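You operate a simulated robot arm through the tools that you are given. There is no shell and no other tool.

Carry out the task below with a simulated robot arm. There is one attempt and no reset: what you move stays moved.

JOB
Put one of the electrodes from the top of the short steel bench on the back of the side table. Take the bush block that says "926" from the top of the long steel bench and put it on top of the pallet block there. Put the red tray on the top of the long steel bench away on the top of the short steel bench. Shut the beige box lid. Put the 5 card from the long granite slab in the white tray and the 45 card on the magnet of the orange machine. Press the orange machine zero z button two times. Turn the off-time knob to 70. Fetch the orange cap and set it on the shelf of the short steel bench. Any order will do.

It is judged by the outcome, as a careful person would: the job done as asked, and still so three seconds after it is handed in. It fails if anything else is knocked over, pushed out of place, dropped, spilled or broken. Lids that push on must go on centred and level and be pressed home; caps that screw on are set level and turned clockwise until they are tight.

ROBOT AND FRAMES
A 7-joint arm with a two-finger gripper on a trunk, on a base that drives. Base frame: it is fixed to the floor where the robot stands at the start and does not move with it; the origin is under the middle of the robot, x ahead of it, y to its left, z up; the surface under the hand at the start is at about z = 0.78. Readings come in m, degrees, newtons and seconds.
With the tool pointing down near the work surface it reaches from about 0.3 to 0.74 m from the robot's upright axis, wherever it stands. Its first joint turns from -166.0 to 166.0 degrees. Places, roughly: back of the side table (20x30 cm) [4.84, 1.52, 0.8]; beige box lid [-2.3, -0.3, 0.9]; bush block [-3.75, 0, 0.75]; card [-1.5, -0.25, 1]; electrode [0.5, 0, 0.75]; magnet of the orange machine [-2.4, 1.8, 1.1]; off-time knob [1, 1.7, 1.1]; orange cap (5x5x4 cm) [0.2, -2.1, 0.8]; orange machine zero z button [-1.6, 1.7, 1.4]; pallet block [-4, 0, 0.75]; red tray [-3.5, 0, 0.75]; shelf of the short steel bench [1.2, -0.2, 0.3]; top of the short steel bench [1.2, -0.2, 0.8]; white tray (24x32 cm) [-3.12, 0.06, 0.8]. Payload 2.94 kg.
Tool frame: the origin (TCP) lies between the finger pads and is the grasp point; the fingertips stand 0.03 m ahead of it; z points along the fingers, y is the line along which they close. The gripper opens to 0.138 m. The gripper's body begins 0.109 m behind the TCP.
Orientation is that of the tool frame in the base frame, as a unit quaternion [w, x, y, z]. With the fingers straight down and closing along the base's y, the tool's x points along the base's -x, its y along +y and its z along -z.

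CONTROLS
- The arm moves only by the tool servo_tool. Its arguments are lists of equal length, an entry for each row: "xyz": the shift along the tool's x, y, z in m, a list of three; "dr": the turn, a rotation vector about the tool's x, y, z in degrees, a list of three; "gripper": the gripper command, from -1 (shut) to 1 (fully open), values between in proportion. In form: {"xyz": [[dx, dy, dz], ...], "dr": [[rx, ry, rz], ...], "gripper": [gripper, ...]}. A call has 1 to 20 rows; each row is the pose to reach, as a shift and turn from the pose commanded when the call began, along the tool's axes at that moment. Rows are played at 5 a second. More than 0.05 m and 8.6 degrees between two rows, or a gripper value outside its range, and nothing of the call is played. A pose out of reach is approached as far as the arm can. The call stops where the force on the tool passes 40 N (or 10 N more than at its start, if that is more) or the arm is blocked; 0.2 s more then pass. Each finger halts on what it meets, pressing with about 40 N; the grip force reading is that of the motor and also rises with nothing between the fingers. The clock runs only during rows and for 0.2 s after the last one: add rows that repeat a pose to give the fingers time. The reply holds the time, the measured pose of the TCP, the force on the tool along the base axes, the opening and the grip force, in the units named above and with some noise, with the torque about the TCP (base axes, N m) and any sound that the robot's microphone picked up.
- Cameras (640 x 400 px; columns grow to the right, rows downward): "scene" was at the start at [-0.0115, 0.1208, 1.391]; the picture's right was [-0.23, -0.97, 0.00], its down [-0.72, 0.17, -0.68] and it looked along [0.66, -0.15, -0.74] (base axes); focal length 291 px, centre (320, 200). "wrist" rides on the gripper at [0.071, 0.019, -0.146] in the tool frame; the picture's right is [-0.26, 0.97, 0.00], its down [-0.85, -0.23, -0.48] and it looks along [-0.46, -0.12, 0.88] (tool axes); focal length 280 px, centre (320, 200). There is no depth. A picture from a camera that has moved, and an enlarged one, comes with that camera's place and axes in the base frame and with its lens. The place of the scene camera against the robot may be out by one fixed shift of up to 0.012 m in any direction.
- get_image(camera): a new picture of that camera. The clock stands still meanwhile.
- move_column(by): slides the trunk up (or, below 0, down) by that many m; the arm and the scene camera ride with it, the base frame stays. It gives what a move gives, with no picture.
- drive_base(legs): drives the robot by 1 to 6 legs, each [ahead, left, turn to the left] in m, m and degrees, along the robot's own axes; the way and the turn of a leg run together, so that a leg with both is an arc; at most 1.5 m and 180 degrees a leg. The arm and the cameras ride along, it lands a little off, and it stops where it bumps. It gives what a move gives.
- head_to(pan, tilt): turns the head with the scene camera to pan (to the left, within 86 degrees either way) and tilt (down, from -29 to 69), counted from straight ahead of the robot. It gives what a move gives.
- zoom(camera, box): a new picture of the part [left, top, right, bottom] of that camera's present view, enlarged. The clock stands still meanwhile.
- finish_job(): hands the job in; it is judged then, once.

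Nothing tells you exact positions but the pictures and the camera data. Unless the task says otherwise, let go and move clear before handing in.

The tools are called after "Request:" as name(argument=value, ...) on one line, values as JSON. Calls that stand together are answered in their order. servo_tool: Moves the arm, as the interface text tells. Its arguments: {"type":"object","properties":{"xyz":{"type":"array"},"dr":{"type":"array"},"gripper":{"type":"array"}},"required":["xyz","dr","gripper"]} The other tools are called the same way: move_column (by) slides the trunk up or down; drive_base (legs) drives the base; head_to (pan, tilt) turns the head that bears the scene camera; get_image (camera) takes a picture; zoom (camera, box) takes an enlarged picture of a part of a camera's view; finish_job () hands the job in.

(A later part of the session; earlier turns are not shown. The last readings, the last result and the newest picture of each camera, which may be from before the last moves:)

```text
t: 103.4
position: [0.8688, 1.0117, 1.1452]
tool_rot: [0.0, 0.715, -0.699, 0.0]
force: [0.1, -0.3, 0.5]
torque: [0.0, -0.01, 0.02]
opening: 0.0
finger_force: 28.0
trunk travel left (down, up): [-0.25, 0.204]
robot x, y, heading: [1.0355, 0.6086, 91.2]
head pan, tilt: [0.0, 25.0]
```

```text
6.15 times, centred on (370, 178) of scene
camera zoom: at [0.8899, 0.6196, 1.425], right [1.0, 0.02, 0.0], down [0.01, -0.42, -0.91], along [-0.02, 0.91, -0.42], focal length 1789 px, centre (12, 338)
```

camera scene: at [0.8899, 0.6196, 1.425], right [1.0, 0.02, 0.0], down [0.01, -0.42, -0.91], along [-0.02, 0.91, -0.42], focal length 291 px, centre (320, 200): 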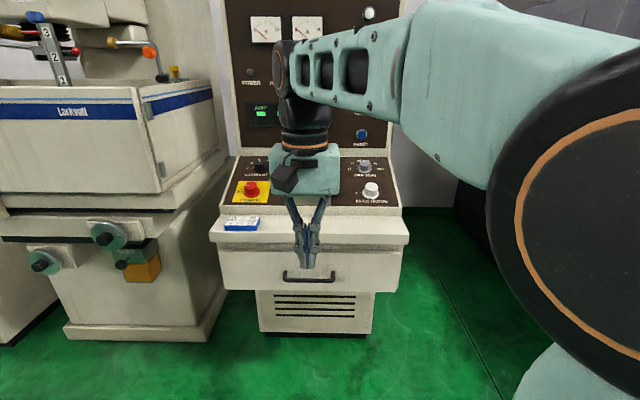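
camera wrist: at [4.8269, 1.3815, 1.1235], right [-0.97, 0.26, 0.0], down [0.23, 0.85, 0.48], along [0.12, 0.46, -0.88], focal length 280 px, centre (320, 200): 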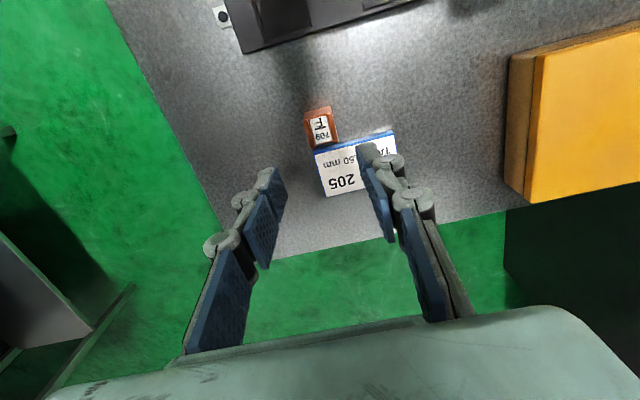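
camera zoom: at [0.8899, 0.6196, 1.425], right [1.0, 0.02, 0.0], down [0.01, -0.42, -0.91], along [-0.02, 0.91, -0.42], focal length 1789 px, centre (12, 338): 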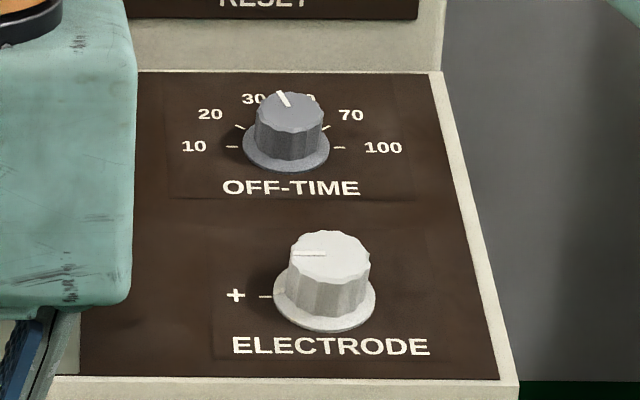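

The grey OFF-TIME knob on the sloped panel reads 30; 70 is about 72° clockwise. I'll drive closer and measure the panel from a few views.

Request:
drive_base(legs=[[0.25, 0, -1]])

Request:
head_to(pan=-10, tilt=35)

Request:
get_image(camera="scene")

Request:
get_image(camera="wrist")

```text
t: 105.2
position: [0.8741, 1.2667, 1.1453]
tool_rot: [0.001, 0.708, -0.706, 0.0]
force: [-0.4, 1.0, -1.0]
torque: [0.04, -0.02, 0.03]
opening: 0.0
finger_force: 29.0
trunk travel left (down, up): [-0.25, 0.204]
robot x, y, heading: [1.0299, 0.8599, 90.3]
head pan, tilt: [0.0, 25.0]
```

```text
t: 105.9
position: [0.8749, 1.2662, 1.1454]
tool_rot: [0.0, 0.708, -0.706, 0.0]
force: [0.0, 0.7, 0.0]
torque: [-0.01, 0.02, -0.02]
opening: 0.0002
finger_force: 28.2
trunk travel left (down, up): [-0.25, 0.204]
robot x, y, heading: [1.0309, 0.8568, 90.1]
head pan, tilt: [-10.0, 35.0]
```

```text
taken
camera scene: at [0.9022, 0.8676, 1.4094], right [0.99, -0.17, 0.0], down [-0.1, -0.56, -0.82], along [0.14, 0.81, -0.57], focal length 291 px, centre (320, 200)
```

scene: 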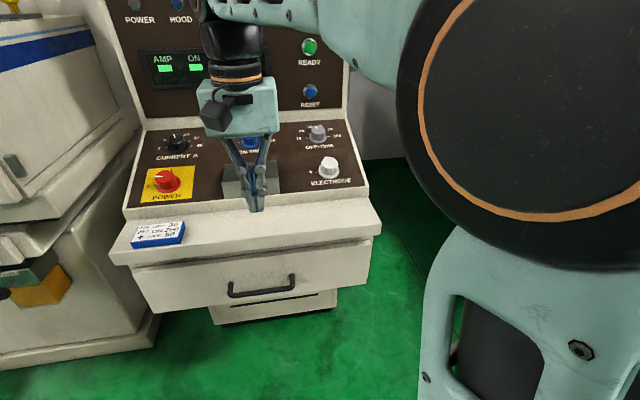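

```text
taken
camera wrist: at [0.8546, 1.1947, 1.2916], right [-0.97, 0.26, 0.0], down [0.23, 0.85, 0.48], along [0.12, 0.46, -0.88], focal length 280 px, centre (320, 200)
```

wrist: 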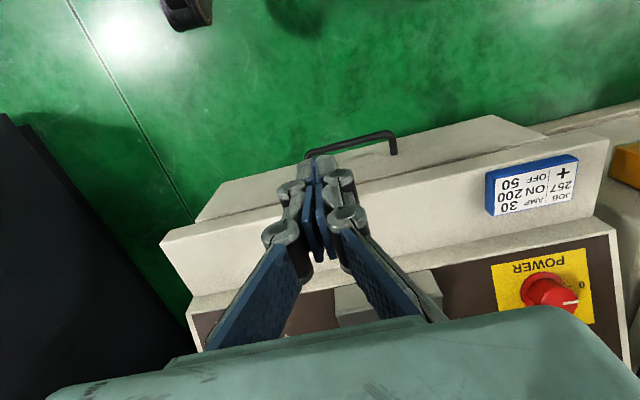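

Request:
zoom(camera="scene", box=[270, 100, 370, 212])

Request:
zoom(camera="scene", box=[100, 120, 400, 308])

```text
3.57 times, centred on (320, 156) of scene
camera zoom: at [0.9022, 0.8676, 1.4094], right [0.99, -0.17, 0.0], down [-0.1, -0.56, -0.82], along [0.14, 0.81, -0.57], focal length 1038 px, centre (320, 357)
```

zoom: 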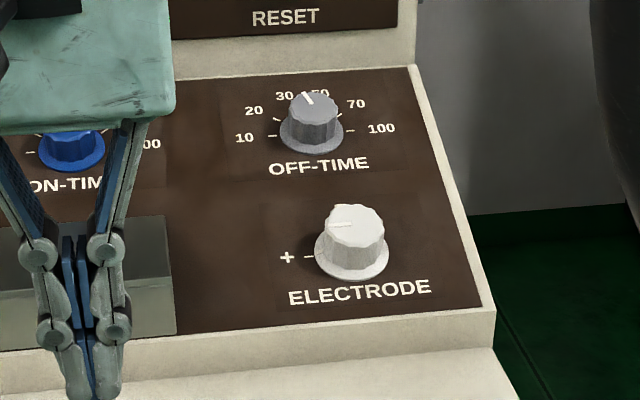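

```text
2.13 times, centred on (250, 214) of scene
camera zoom: at [0.9022, 0.8676, 1.4094], right [0.99, -0.17, 0.0], down [-0.1, -0.56, -0.82], along [0.14, 0.81, -0.57], focal length 619 px, centre (469, 170)
```

zoom: 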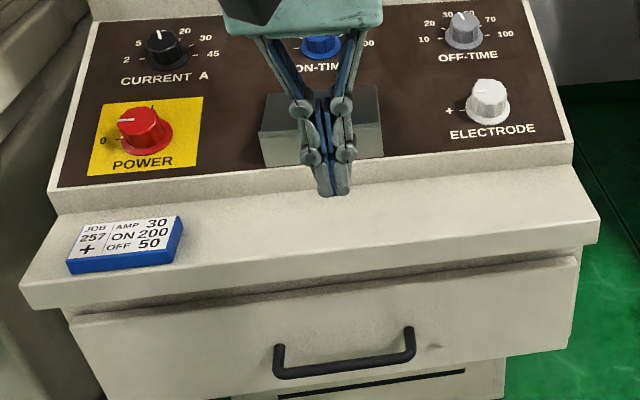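

Triangulating: panel slopes ≈25.6°, knob cap centre ≈ (1.033, 1.646, 1.10), body ≈4 cm wide. I'll drive 0.15 m closer and tilt the tool to the panel normal.

Request:
drive_base(legs=[[0.15, 0, 0]])

Request:
servo_tool(xyz=[[0, 0, -0.04], [0, -0.03, -0.08], [0, -0.06, -0.1], [0, -0.09, -0.12], [0, -0.12, -0.12], [0, -0.15, -0.12], [0, -0.15, -0.12]], dr=[[0, 0, 0], [0, -5, 0], [0, -10, 0], [0, -15, 0], [0, -20, 0], [0, -25.6, 0], [0, -25.6, 0]], gripper=[-1, -0.5, 0, 0, 0, 0, 0])

Request:
get_image(camera="wrist")

Request:
get_image(camera="scene")

```text
t: 107.3
position: [0.8727, 1.4145, 1.1451]
tool_rot: [0.0, 0.709, -0.705, 0.0]
force: [0.3, -0.4, -0.3]
torque: [-0.01, -0.02, 0.0]
opening: 0.0002
finger_force: 28.6
trunk travel left (down, up): [-0.25, 0.204]
robot x, y, heading: [1.0296, 1.0083, 90.5]
head pan, tilt: [-10.0, 35.0]
```

```text
t: 108.9
position: [1.0159, 1.4162, 1.2632]
tool_rot: [-0.154, 0.697, -0.683, -0.157]
force: [0.2, -0.5, 0.7]
torque: [0.02, 0.0, -0.01]
opening: 0.0691
finger_force: 0.2
trunk travel left (down, up): [-0.25, 0.204]
robot x, y, heading: [1.0265, 1.0062, 90.2]
head pan, tilt: [-10.0, 35.0]
```

```text
taken
camera wrist: at [0.9999, 1.2887, 1.3655], right [-0.97, 0.22, 0.11], down [0.22, 0.57, 0.79], along [0.11, 0.79, -0.6], focal length 280 px, centre (320, 200)
```

wrist: 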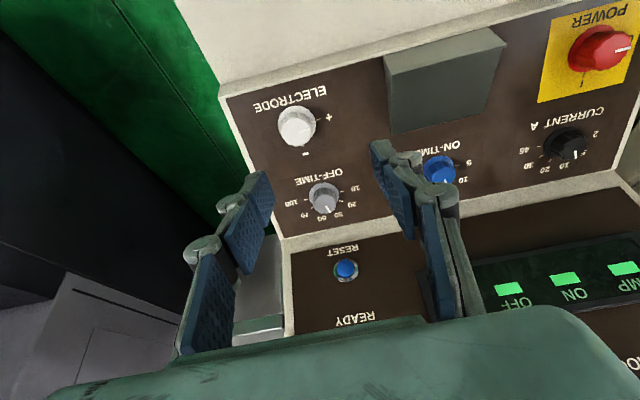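

```text
taken
camera scene: at [0.9555, 0.9865, 1.4126], right [0.64, -0.77, 0.0], down [-0.42, -0.35, -0.84], along [0.65, 0.54, -0.54], focal length 291 px, centre (320, 200)
```

scene: 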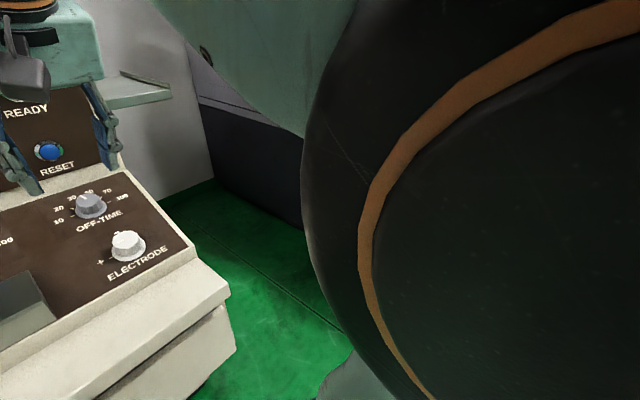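

The wrist camera sees the knob well. The head's pan seems to have shifted (arm near head), so I'll reset it and continue approaching along the panel normal.

Request:
head_to(pan=-5, tilt=35)

Request:
servo_tool(xyz=[[-0.03, -0.006, 0.035], [-0.06, -0.012, 0.07], [-0.09, -0.018, 0.1], [-0.115, -0.025, 0.13], [-0.128, -0.025, 0.155], [-0.128, -0.025, 0.155]], dr=[[0, 0, 0], [0, 0, 0], [0, 0, 0], [0, 0, 0], [0, 0, 0], [0, 0, 0]], gripper=[0, 0, 0, 0, 0, 0])

Request:
get_image(camera="wrist")

Request:
get_image(camera="scene")

```text
t: 109.6
position: [1.018, 1.4153, 1.2635]
tool_rot: [-0.155, 0.695, -0.684, -0.156]
force: [-0.1, -0.1, -0.5]
torque: [0.03, 0.01, 0.02]
opening: 0.0691
finger_force: 0.0
trunk travel left (down, up): [-0.25, 0.204]
robot x, y, heading: [1.0308, 1.0038, 90.1]
head pan, tilt: [-5.0, 35.0]
```

```text
t: 111.0
position: [1.0465, 1.5984, 1.1804]
tool_rot: [-0.157, 0.691, -0.688, -0.157]
force: [-0.3, -0.1, 0.1]
torque: [-0.01, 0.0, 0.01]
opening: 0.0691
finger_force: 0.1
trunk travel left (down, up): [-0.25, 0.204]
robot x, y, heading: [1.0285, 1.006, 90.4]
head pan, tilt: [-5.0, 35.0]
```

```text
taken
camera wrist: at [1.0279, 1.4713, 1.2814], right [-0.97, 0.23, 0.11], down [0.23, 0.56, 0.8], along [0.12, 0.8, -0.59], focal length 280 px, centre (320, 200)
```

wrist: 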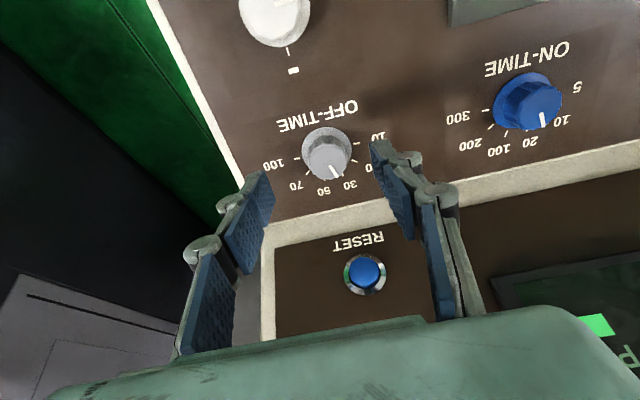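

```text
taken
camera scene: at [0.894, 1.0174, 1.4093], right [1.0, -0.08, 0.0], down [-0.05, -0.57, -0.82], along [0.07, 0.82, -0.57], focal length 291 px, centre (320, 200)
```

scene: 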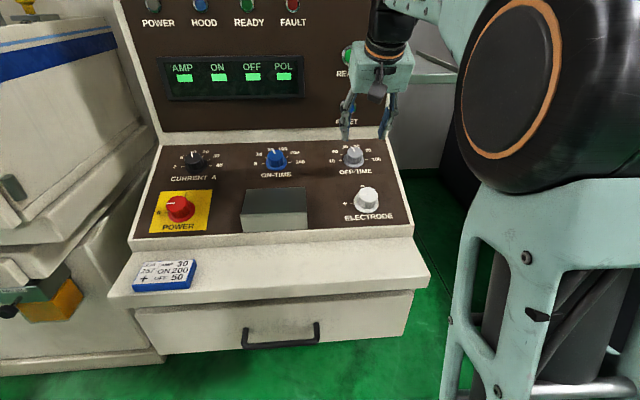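

Request:
zoom(camera="wrist", box=[240, 80, 400, 220])

```text
2.86 times, centred on (320, 150) of wrist
camera zoom: at [1.0279, 1.4713, 1.2814], right [-0.97, 0.23, 0.11], down [0.23, 0.56, 0.8], along [0.12, 0.8, -0.59], focal length 801 px, centre (320, 343)
```

zoom: 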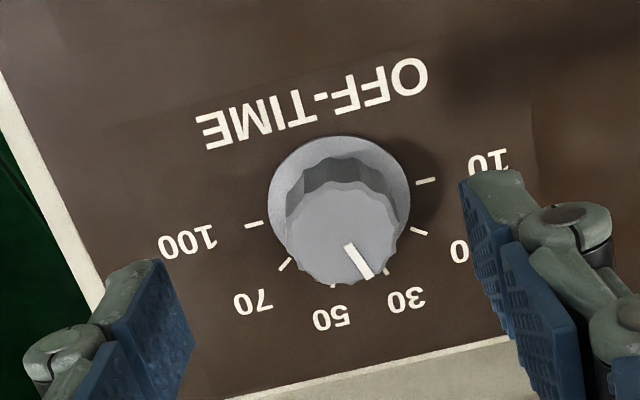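

Request:
servo_tool(xyz=[[-0.006, 0.003, 0.02], [-0.012, 0.003, 0.04], [-0.012, 0.003, 0.04]], dr=[[0, 0, 0], [0, 0, 0], [0, 0, 0]], gripper=[0, 0, 0])

Request:
zoom(camera="wrist", box=[240, 80, 400, 220])

```text
t: 111.8
position: [1.0425, 1.6261, 1.1493]
tool_rot: [-0.156, 0.692, -0.687, -0.156]
force: [-0.4, 0.5, -0.1]
torque: [0.0, -0.04, 0.01]
opening: 0.069
finger_force: 0.1
trunk travel left (down, up): [-0.25, 0.204]
robot x, y, heading: [1.0321, 1.0043, 90.3]
head pan, tilt: [-5.0, 35.0]
```

```text
2.86 times, centred on (320, 150) of wrist
camera zoom: at [1.0243, 1.4994, 1.25], right [-0.97, 0.23, 0.11], down [0.23, 0.56, 0.8], along [0.12, 0.8, -0.59], focal length 801 px, centre (320, 343)
```

zoom: 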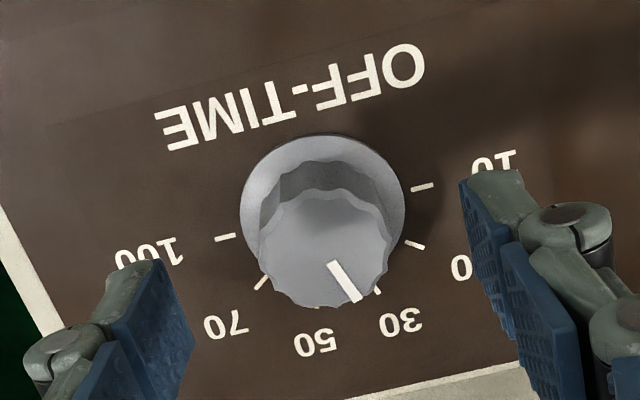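

Consistent triangulation from the wrist views: knob cap centre sits 58 mm ahead of the TCP, offset (−7, −1) mm. I'll pre-rotate the gripper −36° about its axis, then check alignment.

Request:
servo_tool(xyz=[[-0.002, 0, 0.004], [-0.004, 0, 0.008], [-0.006, -0.001, 0.012], [-0.007, -0.001, 0.016], [-0.007, -0.001, 0.02], [-0.007, -0.001, 0.02]], dr=[[0, 0, -7.2], [0, 0, -14.4], [0, 0, -21.6], [0, 0, -28.8], [0, 0, -36], [0, 0, -36]], gripper=[0, 0, 0, 0, 0, 0])

Request:
get_image(camera="wrist")

```text
t: 113.2
position: [1.0441, 1.6408, 1.1352]
tool_rot: [-0.198, 0.87, -0.439, -0.101]
force: [-0.5, -0.4, -0.9]
torque: [0.01, 0.01, 0.0]
opening: 0.0689
finger_force: 0.0
trunk travel left (down, up): [-0.25, 0.204]
robot x, y, heading: [1.0299, 1.0065, 90.1]
head pan, tilt: [-5.0, 35.0]
```

```text
taken
camera wrist: at [1.0706, 1.5168, 1.237], right [-0.93, -0.33, -0.15], down [-0.32, 0.53, 0.78], along [-0.17, 0.78, -0.6], focal length 280 px, centre (320, 200)
```

wrist: 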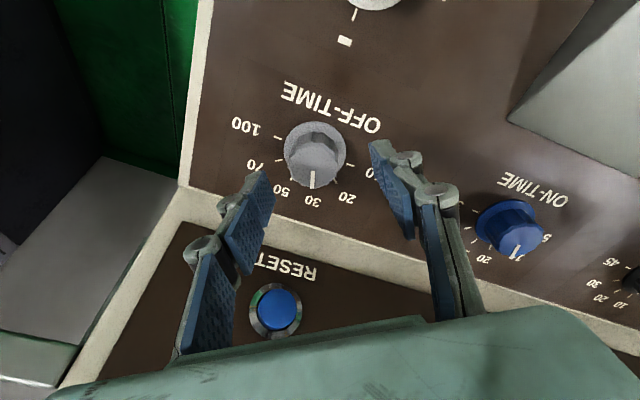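

Request:
zoom(camera="wrist", box=[240, 80, 400, 220])

```text
2.86 times, centred on (320, 150) of wrist
camera zoom: at [1.0706, 1.5168, 1.237], right [-0.93, -0.33, -0.15], down [-0.32, 0.53, 0.78], along [-0.17, 0.78, -0.6], focal length 801 px, centre (320, 343)
```

zoom: 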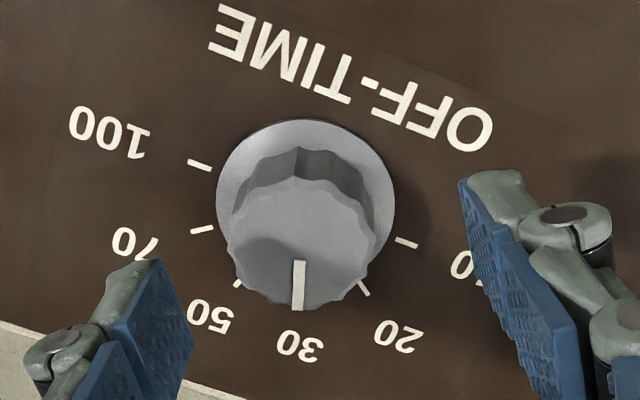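

Small correction (+2, −4 mm) then advance 30 mm so the fingertips are 22 mm past the cap top, above the skirt.

Request:
servo_tool(xyz=[[0.002, -0.004, 0.005], [0.002, -0.004, 0.018], [0.002, -0.004, 0.03], [0.002, -0.004, 0.03]], dr=[[0, 0, 0], [0, 0, 0], [0, 0, 0], [0, 0, 0]], gripper=[0, 0, 0, 0])

Request:
get_image(camera="wrist")

Request:
zoom(camera="scene", box=[310, 90, 430, 220])

```text
t: 114.2
position: [1.0478, 1.6552, 1.1082]
tool_rot: [-0.198, 0.87, -0.44, -0.102]
force: [0.2, 0.4, 0.4]
torque: [0.01, 0.01, -0.01]
opening: 0.0689
finger_force: 0.1
trunk travel left (down, up): [-0.25, 0.204]
robot x, y, heading: [1.0288, 1.0068, 90.3]
head pan, tilt: [-5.0, 35.0]
```

```text
taken
camera wrist: at [1.0751, 1.5299, 1.2103], right [-0.93, -0.33, -0.15], down [-0.32, 0.53, 0.78], along [-0.17, 0.78, -0.6], focal length 280 px, centre (320, 200)
```

wrist: 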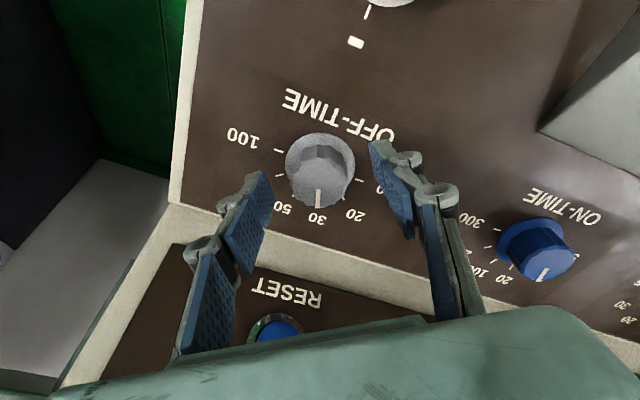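

```text
3.08 times, centred on (370, 155) of scene
camera zoom: at [0.894, 1.0173, 1.4093], right [1.0, -0.08, 0.0], down [-0.05, -0.57, -0.82], along [0.07, 0.82, -0.57], focal length 895 px, centre (166, 338)
```

zoom: 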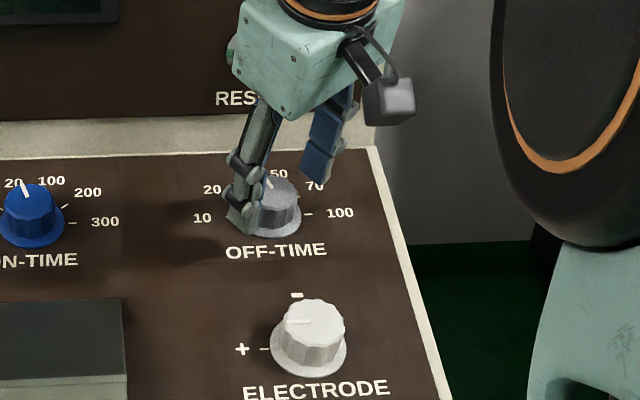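

Aligned. Closing on the knob.

Request:
servo_tool(xyz=[[0, 0, 0], [0, 0, 0], [0, 0, 0]], dr=[[0, 0, 0], [0, 0, 0], [0, 0, 0]], gripper=[-1, -1, -1])

Request:
get_image(camera="wrist")

```text
t: 115.0
position: [1.0483, 1.6544, 1.108]
tool_rot: [-0.197, 0.87, -0.441, -0.102]
force: [0.5, 0.5, -1.0]
torque: [0.01, 0.0, 0.0]
opening: 0.0
finger_force: 28.3
trunk travel left (down, up): [-0.25, 0.204]
robot x, y, heading: [1.0297, 1.0069, 90.2]
head pan, tilt: [-5.0, 35.0]
```

```text
taken
camera wrist: at [1.0751, 1.5299, 1.2104], right [-0.93, -0.33, -0.15], down [-0.32, 0.53, 0.78], along [-0.17, 0.78, -0.6], focal length 280 px, centre (320, 200)
```

wrist: 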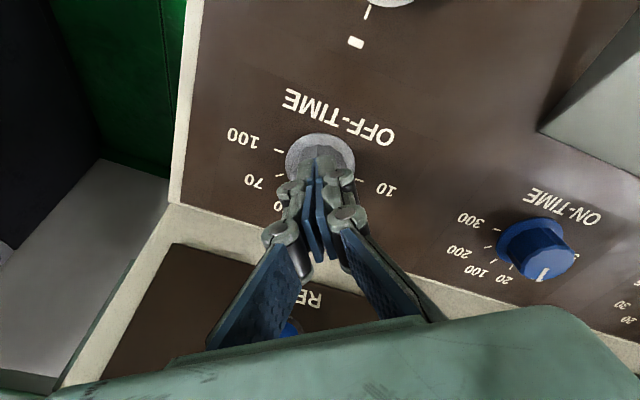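

The gripper closed fully in front of the knob — it is deeper than estimated. I'll look from the scene camera to see tips relative to the knob.

Request:
zoom(camera="scene", box=[310, 90, 430, 220])

Request:
zoom(camera="wrist", box=[240, 80, 400, 220])

```text
3.08 times, centred on (370, 155) of scene
camera zoom: at [0.894, 1.0173, 1.4093], right [1.0, -0.08, 0.0], down [-0.05, -0.57, -0.82], along [0.07, 0.82, -0.57], focal length 895 px, centre (166, 338)
```

zoom: 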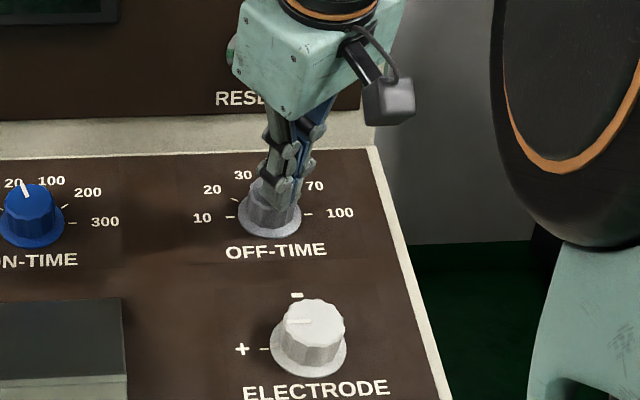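

```text
2.86 times, centred on (320, 150) of wrist
camera zoom: at [1.0751, 1.5299, 1.2104], right [-0.93, -0.33, -0.15], down [-0.32, 0.53, 0.78], along [-0.17, 0.78, -0.6], focal length 801 px, centre (320, 343)
```

zoom: 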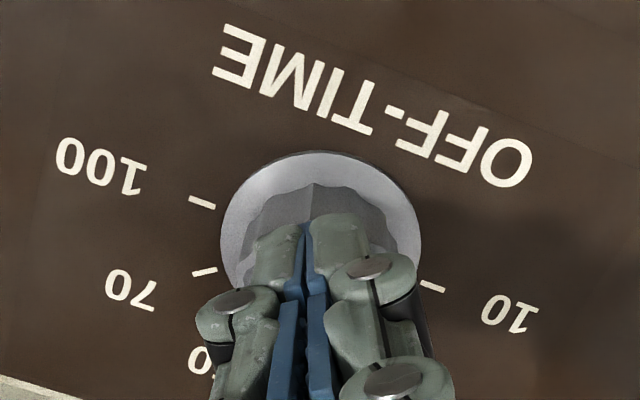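

The closed tips are still above the knob. I'll use the closed fingertips to gently find the cap's depth by touch, in small steps.

Request:
servo_tool(xyz=[[0, 0, 0.003], [0, 0, 0.006], [0, 0, 0.006]], dr=[[0, 0, 0], [0, 0, 0], [0, 0, 0]], gripper=[-1, -1, -1])

```text
t: 115.8
position: [1.0482, 1.6559, 1.1063]
tool_rot: [-0.198, 0.87, -0.44, -0.103]
force: [-0.2, -4.9, 12.0]
torque: [-0.05, 0.02, -0.02]
opening: 0.0061
finger_force: 28.4
trunk travel left (down, up): [-0.25, 0.204]
robot x, y, heading: [1.0297, 1.0073, 90.5]
head pan, tilt: [-5.0, 35.0]
```

Contact found: the cap is 30 mm ahead of the TCP here. That puts the knob axis ~8 mm further up-slope; I'll back off, open, correct and recheck.

Request:
servo_tool(xyz=[[0, 0, -0.01], [-0.004, -0.0015, -0.012], [-0.008, -0.003, -0.012], [-0.008, -0.003, -0.012], [-0.008, -0.003, -0.012]], dr=[[0, 0, 0], [0, 0, 0], [0, 0, 0], [0, 0, 0], [0, 0, 0]], gripper=[-1, 0.1, 0.1, 0.1, 0.1])

Request:
zoom(camera="wrist", box=[220, 80, 420, 220])

```text
t: 117.0
position: [1.0451, 1.6596, 1.1177]
tool_rot: [-0.197, 0.87, -0.44, -0.102]
force: [0.5, -0.6, 0.0]
torque: [-0.02, 0.02, 0.0]
opening: 0.0762
finger_force: 0.1
trunk travel left (down, up): [-0.25, 0.204]
robot x, y, heading: [1.0276, 1.0045, 90.3]
head pan, tilt: [-5.0, 35.0]
```

```text
2.86 times, centred on (320, 150) of wrist
camera zoom: at [1.0726, 1.5352, 1.2195], right [-0.93, -0.33, -0.15], down [-0.32, 0.53, 0.78], along [-0.17, 0.78, -0.6], focal length 801 px, centre (320, 343)
```

zoom: 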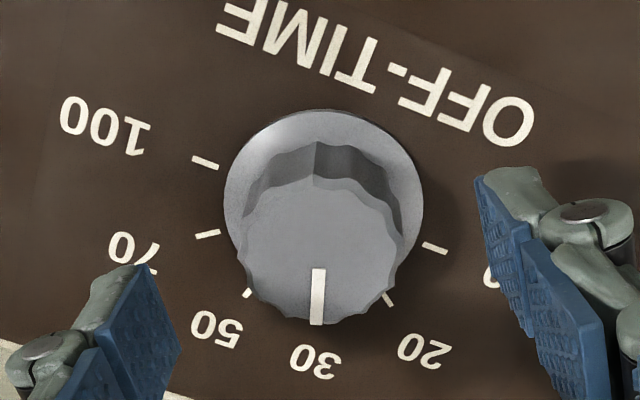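

Now well centred (cap 42 mm wide, 39 mm ahead). Advancing 30 mm and closing.

Request:
servo_tool(xyz=[[-0.0013, 0.0005, 0.01], [-0.0013, 0.0005, 0.02], [-0.0013, 0.0005, 0.03], [-0.0013, 0.0005, 0.03]], dr=[[0, 0, 0], [0, 0, 0], [0, 0, 0], [0, 0, 0]], gripper=[0.1, 0.1, 0.1, 0.1])

Request:
servo_tool(xyz=[[0, 0, 0], [0, 0, 0], [0, 0, 0]], dr=[[0, 0, 0], [0, 0, 0], [0, 0, 0]], gripper=[-1, -1, -1])

Request:
get_image(camera="wrist")

```text
t: 118.0
position: [1.0446, 1.6728, 1.0907]
tool_rot: [-0.197, 0.87, -0.441, -0.101]
force: [0.3, 0.2, 0.3]
torque: [-0.01, 0.02, 0.01]
opening: 0.0758
finger_force: 0.0
trunk travel left (down, up): [-0.25, 0.204]
robot x, y, heading: [1.0304, 1.0061, 90.3]
head pan, tilt: [-5.0, 35.0]
```

```text
t: 118.8
position: [1.0458, 1.673, 1.0915]
tool_rot: [-0.197, 0.87, -0.44, -0.102]
force: [-1.4, -2.6, 8.1]
torque: [-0.87, 0.87, 0.31]
opening: 0.0398
finger_force: 45.3
trunk travel left (down, up): [-0.25, 0.204]
robot x, y, heading: [1.0302, 1.0062, 90.2]
head pan, tilt: [-5.0, 35.0]
```

```text
taken
camera wrist: at [1.0715, 1.5471, 1.1939], right [-0.93, -0.33, -0.15], down [-0.32, 0.53, 0.79], along [-0.17, 0.78, -0.6], focal length 280 px, centre (320, 200)
```

wrist: 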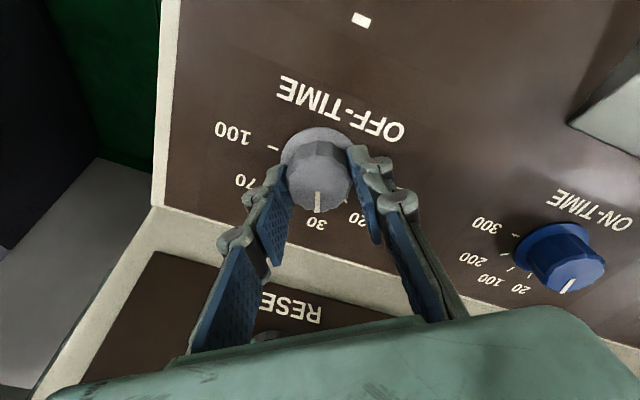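

Gripped the knob. Turning +72° clockwise about the tool axis.

Request:
servo_tool(xyz=[[0, 0, 0], [0, 0, 0], [0, 0, 0], [0, 0, 0], [0, 0, 0]], dr=[[0, 0, 7], [0, 0, 14], [0, 0, 21], [0, 0, 28], [0, 0, 36]], gripper=[-1, -1, -1, -1, -1])

Request:
get_image(camera="wrist")

```text
t: 120.0
position: [1.0454, 1.6731, 1.0908]
tool_rot: [-0.157, 0.691, -0.688, -0.157]
force: [2.2, 3.5, 8.0]
torque: [0.12, -0.62, -0.22]
opening: 0.0392
finger_force: 45.3
trunk travel left (down, up): [-0.25, 0.204]
robot x, y, heading: [1.0329, 1.0081, 90.4]
head pan, tilt: [-5.0, 35.0]
```

```text
taken
camera wrist: at [1.0266, 1.5454, 1.1923], right [-0.97, 0.23, 0.11], down [0.23, 0.56, 0.8], along [0.12, 0.8, -0.59], focal length 280 px, centre (320, 200)
```

wrist: 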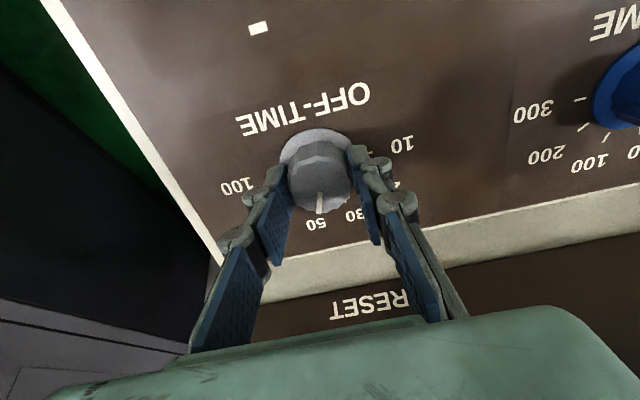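

The knob turned with the hand and now points at 50. Continuing another 36°.

Request:
servo_tool(xyz=[[0, 0, 0], [0, 0, 0], [0, 0, 0], [0, 0, 0], [0, 0, 0]], dr=[[0, 0, 7], [0, 0, 14], [0, 0, 21], [0, 0, 28], [0, 0, 36]], gripper=[-1, -1, -1, -1, -1])

Request:
zoom(camera="wrist", box=[220, 80, 420, 240])

```text
t: 121.2
position: [1.0457, 1.673, 1.092]
tool_rot: [0.101, -0.443, 0.868, 0.198]
force: [6.8, 1.9, 11.5]
torque: [-0.19, -1.73, -0.63]
opening: 0.0401
finger_force: 45.2
trunk travel left (down, up): [-0.25, 0.204]
robot x, y, heading: [1.0291, 1.0096, 90.4]
head pan, tilt: [-5.0, 35.0]
```

```text
2.50 times, centred on (320, 160) of wrist
camera zoom: at [0.9894, 1.5671, 1.2038], right [-0.63, 0.7, 0.34], down [0.69, 0.29, 0.67], along [0.37, 0.65, -0.66], focal length 701 px, centre (320, 300)
```

zoom: 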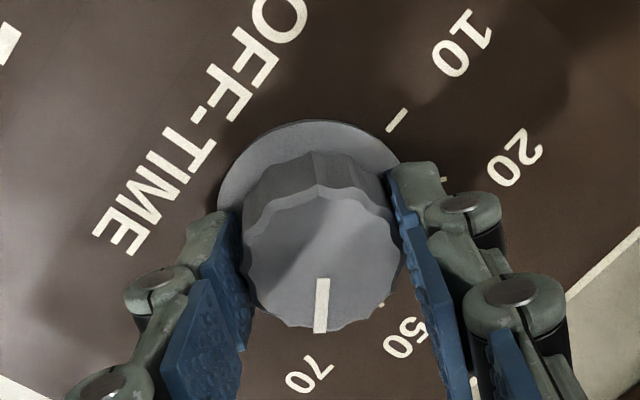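

Pointer is at 70. I'll release, back straight out and check.

Request:
servo_tool(xyz=[[0, 0, 0], [0, 0, 0], [0, 0, 0], [0, 0, -0.02], [0, 0, -0.05], [0, 0, -0.08], [0, 0, -0.12]], dr=[[0, 0, 0], [0, 0, 0], [0, 0, 0], [0, 0, 0], [0, 0, 0], [0, 0, 0], [0, 0, 0]], gripper=[0.1, 0.1, 0.1, 0.1, 0.1, 0.1, 0.1])

Request:
zoom(camera="wrist", box=[220, 80, 420, 240])

Request:
zoom(camera="scene", box=[310, 90, 430, 220])

```text
t: 122.8
position: [1.0448, 1.6219, 1.2023]
tool_rot: [0.101, -0.445, 0.868, 0.197]
force: [0.7, 0.7, 0.8]
torque: [-0.02, 0.01, 0.0]
opening: 0.076
finger_force: 0.1
trunk travel left (down, up): [-0.25, 0.204]
robot x, y, heading: [1.0293, 1.005, 90.1]
head pan, tilt: [-5.0, 35.0]
```

```text
2.50 times, centred on (320, 160) of wrist
camera zoom: at [0.9889, 1.517, 1.3144], right [-0.63, 0.7, 0.34], down [0.68, 0.3, 0.67], along [0.37, 0.65, -0.66], focal length 701 px, centre (320, 300)
```

zoom: 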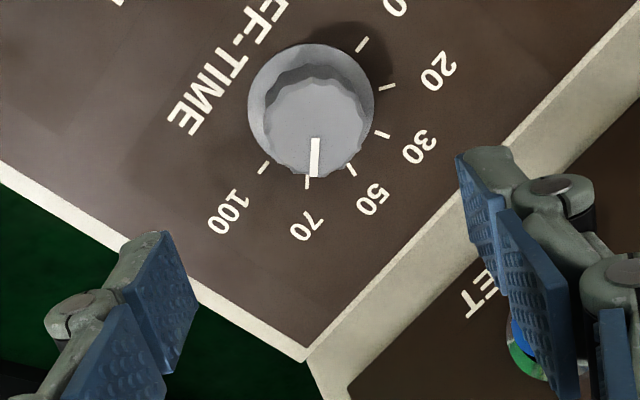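

```text
3.08 times, centred on (370, 155) of scene
camera zoom: at [0.894, 1.017, 1.4093], right [1.0, -0.08, 0.0], down [-0.05, -0.57, -0.82], along [0.07, 0.82, -0.57], focal length 895 px, centre (166, 338)
```

zoom: 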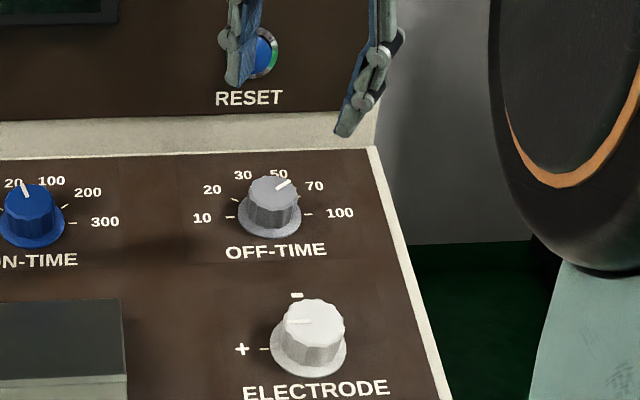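

OFF-TIME now points to 70. Next I'll back away, re-level the tool, tuck the arm, and go west along the aisle toward the orange machine for the zero-Z button.

Request:
drive_base(legs=[[-0.3, 0, 0]])

Request:
servo_tool(xyz=[[0, 0, 0], [0, 0, 0], [0, 0, 0], [0, 0, 0], [0, 0, 0], [0, 0, 0]], dr=[[0, 0, -7], [0, 0, -14], [0, 0, -21], [0, 0, -28], [0, 0, -36], [0, 0, -36]], gripper=[0, -0.3, -0.6, -1, -1, -1])

Request:
servo_tool(xyz=[[0.03, 0.02, 0], [0.06, 0.04, 0], [0.09, 0.07, 0.01], [0.12, 0.1, 0.02], [0.15, 0.13, 0.02], [0.18, 0.15, 0.02], [0.18, 0.15, 0.02]], dr=[[0, 4, 0], [0, 8, 0], [0, 13, 0], [0, 18, 0], [0, 22, 0], [0, 25.6, 0], [0, 25.6, 0]], gripper=[-1, -1, -1, -1, -1, -1, -1])

Request:
head_to(pan=75, tilt=15)

Request:
get_image(camera="scene")

```text
t: 124.8
position: [1.046, 1.3223, 1.201]
tool_rot: [0.1, -0.445, 0.868, 0.197]
force: [-0.3, 0.0, 0.3]
torque: [-0.02, -0.02, 0.01]
opening: 0.076
finger_force: 0.2
trunk travel left (down, up): [-0.25, 0.204]
robot x, y, heading: [1.0276, 0.7094, 90.5]
head pan, tilt: [-5.0, 35.0]
```

```text
t: 126.2
position: [1.0459, 1.3225, 1.202]
tool_rot: [-0.156, 0.692, -0.687, -0.156]
force: [-0.4, -0.1, 1.2]
torque: [0.01, 0.01, -0.01]
opening: 0.0
finger_force: 28.7
trunk travel left (down, up): [-0.25, 0.204]
robot x, y, heading: [1.0311, 0.7065, 90.6]
head pan, tilt: [-5.0, 35.0]
```

```text
t: 127.8
position: [0.8983, 1.1652, 1.1066]
tool_rot: [0.001, 0.71, -0.705, 0.0]
force: [0.4, 1.0, 0.6]
torque: [-0.04, -0.04, 0.01]
opening: 0.0
finger_force: 28.5
trunk travel left (down, up): [-0.25, 0.204]
robot x, y, heading: [1.0302, 0.7039, 90.4]
head pan, tilt: [-5.0, 35.0]
```

```text
t: 129.3
position: [0.8974, 1.1668, 1.1057]
tool_rot: [0.0, 0.709, -0.705, 0.0]
force: [-0.2, -0.1, 0.0]
torque: [0.01, 0.02, 0.01]
opening: 0.0
finger_force: 28.0
trunk travel left (down, up): [-0.25, 0.204]
robot x, y, heading: [1.0316, 0.7061, 90.6]
head pan, tilt: [75.0, 15.0]
```

```text
taken
camera scene: at [0.7983, 0.6531, 1.4413], right [0.25, 0.97, 0.0], down [0.25, -0.07, -0.97], along [-0.93, 0.24, -0.26], focal length 291 px, centre (320, 200)
```

scene: 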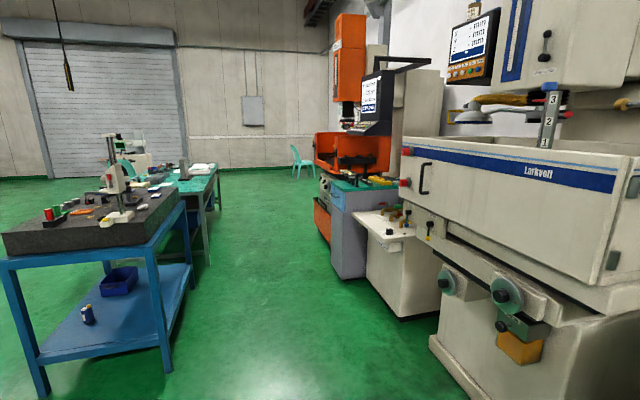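

The orange machine with its DRO is visible further west. I'll strafe left to about x = −1.6 and look.

Request:
drive_base(legs=[[0, 1.4, 0], [0, 1.2, 0]])

Request:
head_to(pan=10, tilt=10)

Request:
get_image(camera="scene")

```text
t: 152.1
position: [-1.7193, 1.0761, 1.1058]
tool_rot: [0.0, 0.729, -0.685, 0.0]
force: [0.2, 0.6, 0.3]
torque: [-0.01, 0.0, 0.01]
opening: 0.0
finger_force: 28.2
trunk travel left (down, up): [-0.25, 0.204]
robot x, y, heading: [-1.5612, 0.6239, 93.6]
head pan, tilt: [75.0, 15.0]
```

```text
t: 153.5
position: [-1.7197, 1.077, 1.1051]
tool_rot: [0.001, 0.729, -0.685, 0.0]
force: [0.3, 0.6, 0.3]
torque: [-0.03, -0.03, 0.01]
opening: 0.0
finger_force: 28.2
trunk travel left (down, up): [-0.25, 0.204]
robot x, y, heading: [-1.5622, 0.6257, 93.5]
head pan, tilt: [10.0, 10.0]
```

```text
taken
camera scene: at [-1.7215, 0.6308, 1.4495], right [0.97, 0.24, 0.0], down [0.04, -0.17, -0.98], along [-0.23, 0.96, -0.17], focal length 291 px, centre (320, 200)
```

scene: 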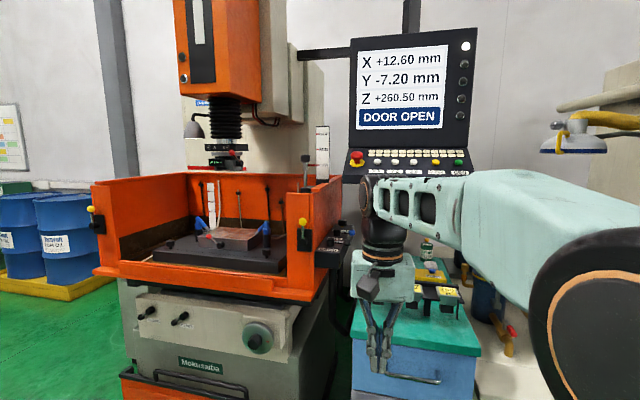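

Request:
zoom(camera="scene", box=[330, 25, 490, 185])

Request:
zoom(camera="scene", box=[340, 135, 480, 195])

Request:
zoom(camera="scene", box=[90, 110, 350, 300])

```text
2.50 times, centred on (410, 105) of scene
camera zoom: at [-1.7215, 0.6308, 1.4495], right [0.97, 0.24, 0.0], down [0.04, -0.17, -0.98], along [-0.23, 0.96, -0.17], focal length 727 px, centre (95, 438)
```

zoom: 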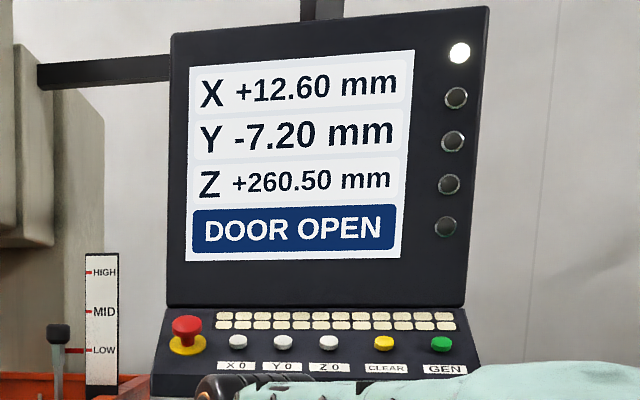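

```text
4.57 times, centred on (410, 165) of scene
camera zoom: at [-1.7215, 0.6308, 1.4495], right [0.97, 0.24, 0.0], down [0.04, -0.17, -0.98], along [-0.23, 0.96, -0.17], focal length 1329 px, centre (-91, 360)
```

zoom: 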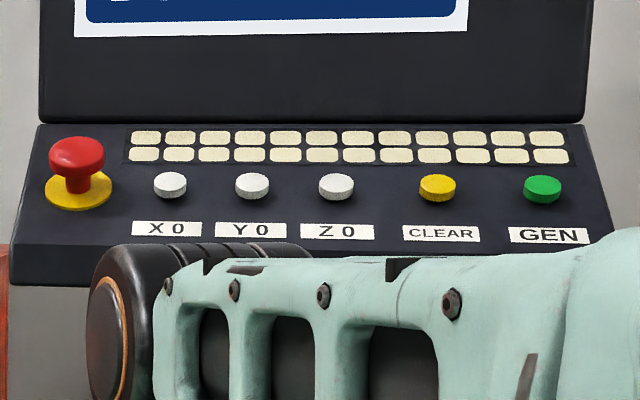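

```text
2.11 times, centred on (220, 205) of scene
camera zoom: at [-1.7215, 0.6308, 1.4495], right [0.97, 0.24, 0.0], down [0.04, -0.17, -0.98], along [-0.23, 0.96, -0.17], focal length 612 px, centre (530, 190)
```

zoom: 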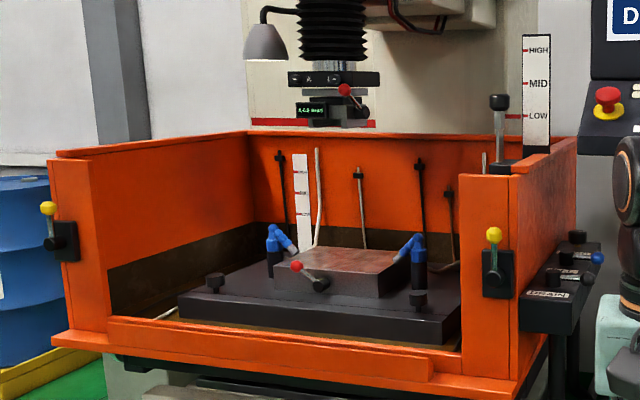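

The Z0 button (white, third from left after the e-stop) is on the sloped keypad at about (−1.64, 1.7, 1.40). I'll move closer for a second view to triangulate it and the panel slope.

Request:
drive_base(legs=[[0, 0, -3.5], [0.35, 0, 0]])

Request:
head_to(pan=0, tilt=5)

Request:
get_image(camera="scene")

Request:
get_image(camera="wrist")

```text
t: 156.2
position: [-1.6925, 1.4344, 1.1056]
tool_rot: [0.0, -0.707, 0.708, 0.0]
force: [-0.1, -0.9, -0.7]
torque: [0.0, -0.01, 0.0]
opening: 0.0
finger_force: 28.6
trunk travel left (down, up): [-0.25, 0.204]
robot x, y, heading: [-1.5606, 0.975, 89.8]
head pan, tilt: [10.0, 10.0]
```

```text
t: 156.9
position: [-1.6908, 1.4344, 1.1065]
tool_rot: [0.0, -0.707, 0.707, 0.0]
force: [0.1, 1.0, -0.2]
torque: [-0.02, -0.01, 0.02]
opening: 0.0
finger_force: 28.9
trunk travel left (down, up): [-0.25, 0.204]
robot x, y, heading: [-1.5576, 0.973, 90.0]
head pan, tilt: [0.0, 5.0]
```

```text
taken
camera scene: at [-1.705, 0.9901, 1.4575], right [1.0, 0.0, 0.0], down [0.0, -0.09, -1.0], along [0.0, 1.0, -0.09], focal length 291 px, centre (320, 200)
```

scene: 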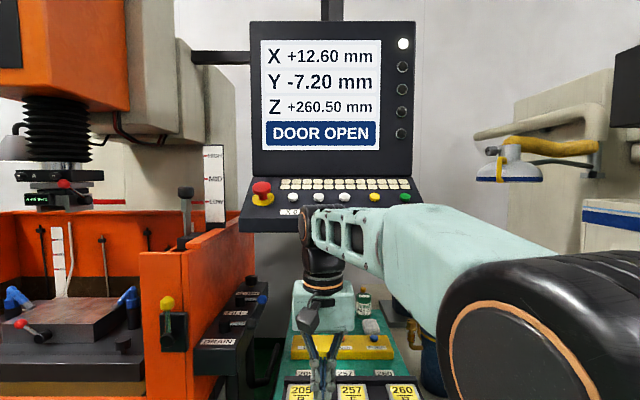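

```text
taken
camera wrist: at [-1.711, 1.3641, 1.2521], right [-0.96, 0.26, 0.0], down [0.23, 0.85, 0.48], along [0.12, 0.46, -0.88], focal length 280 px, centre (320, 200)
```

wrist: 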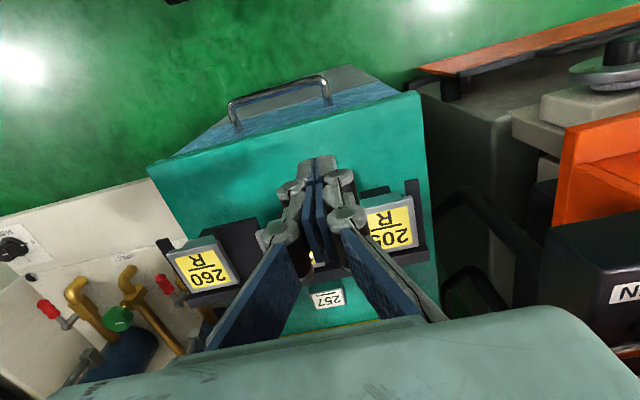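

Request:
zoom(camera="scene", box=[230, 160, 430, 240])

```text
3.20 times, centred on (330, 200) of scene
camera zoom: at [-1.705, 0.9901, 1.4575], right [1.0, 0.0, 0.0], down [0.0, -0.09, -1.0], along [0.0, 1.0, -0.09], focal length 930 px, centre (288, 200)
```

zoom: 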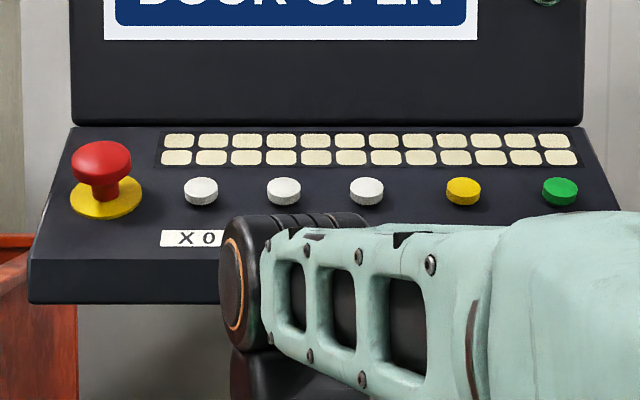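

The panel lies roughly from (y 1.60, z 1.36) to (1.725, 1.45), slope ≈35°. I'll raise the trunk and hand above panel height while staying clear, then tilt toward the panel.

Request:
move_column(by=0.15)

Request:
servo_tool(xyz=[[0.01, 0, -0.045], [0.02, 0, -0.09], [0.03, 0, -0.135], [0.04, 0, -0.18], [0.05, 0, -0.22], [0.05, 0, -0.25], [0.05, 0, -0.25]], dr=[[0, 0, 0], [0, -5, 0], [0, -11, 0], [0, -17, 0], [0, -23, 0], [0, -29, 0], [0, -35, 0]], gripper=[-1, -1, -1, -1, -1, -1, -1])

Request:
get_image(camera="wrist")

Request:
get_image(camera="scene")

```text
t: 158.7
position: [-1.691, 1.4365, 1.2559]
tool_rot: [0.001, 0.707, -0.707, 0.0]
force: [-0.6, -0.9, 0.8]
torque: [-0.02, 0.02, 0.01]
opening: 0.0
finger_force: 28.7
trunk travel left (down, up): [-0.4, 0.054]
robot x, y, heading: [-1.5635, 0.9766, 89.8]
head pan, tilt: [0.0, 5.0]
```

```text
t: 160.3
position: [-1.6925, 1.3863, 1.5029]
tool_rot: [0.211, -0.675, 0.675, 0.21]
force: [0.0, -0.1, -0.4]
torque: [0.01, -0.01, -0.02]
opening: 0.0
finger_force: 28.5
trunk travel left (down, up): [-0.4, 0.054]
robot x, y, heading: [-1.5623, 0.9758, 90.2]
head pan, tilt: [0.0, 5.0]
```

```text
taken
camera wrist: at [-1.7117, 1.2447, 1.583], right [-0.97, 0.22, 0.15], down [0.23, 0.43, 0.87], along [0.13, 0.88, -0.46], focal length 280 px, centre (320, 200)
```

wrist: 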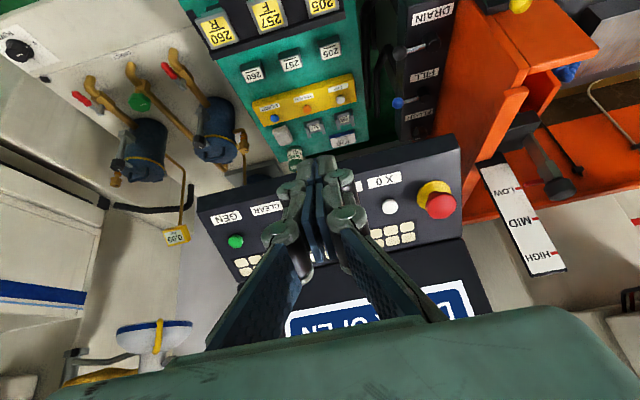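

```text
taken
camera scene: at [-1.6873, 0.9812, 1.6279], right [0.98, -0.21, 0.0], down [0.03, 0.14, -0.99], along [0.2, 0.97, 0.14], focal length 291 px, centre (320, 200)
```

scene: 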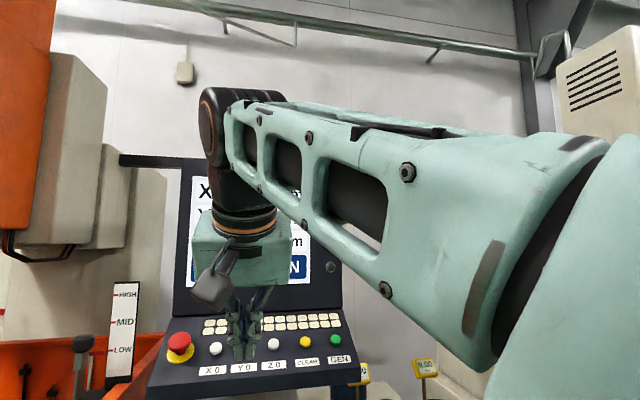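

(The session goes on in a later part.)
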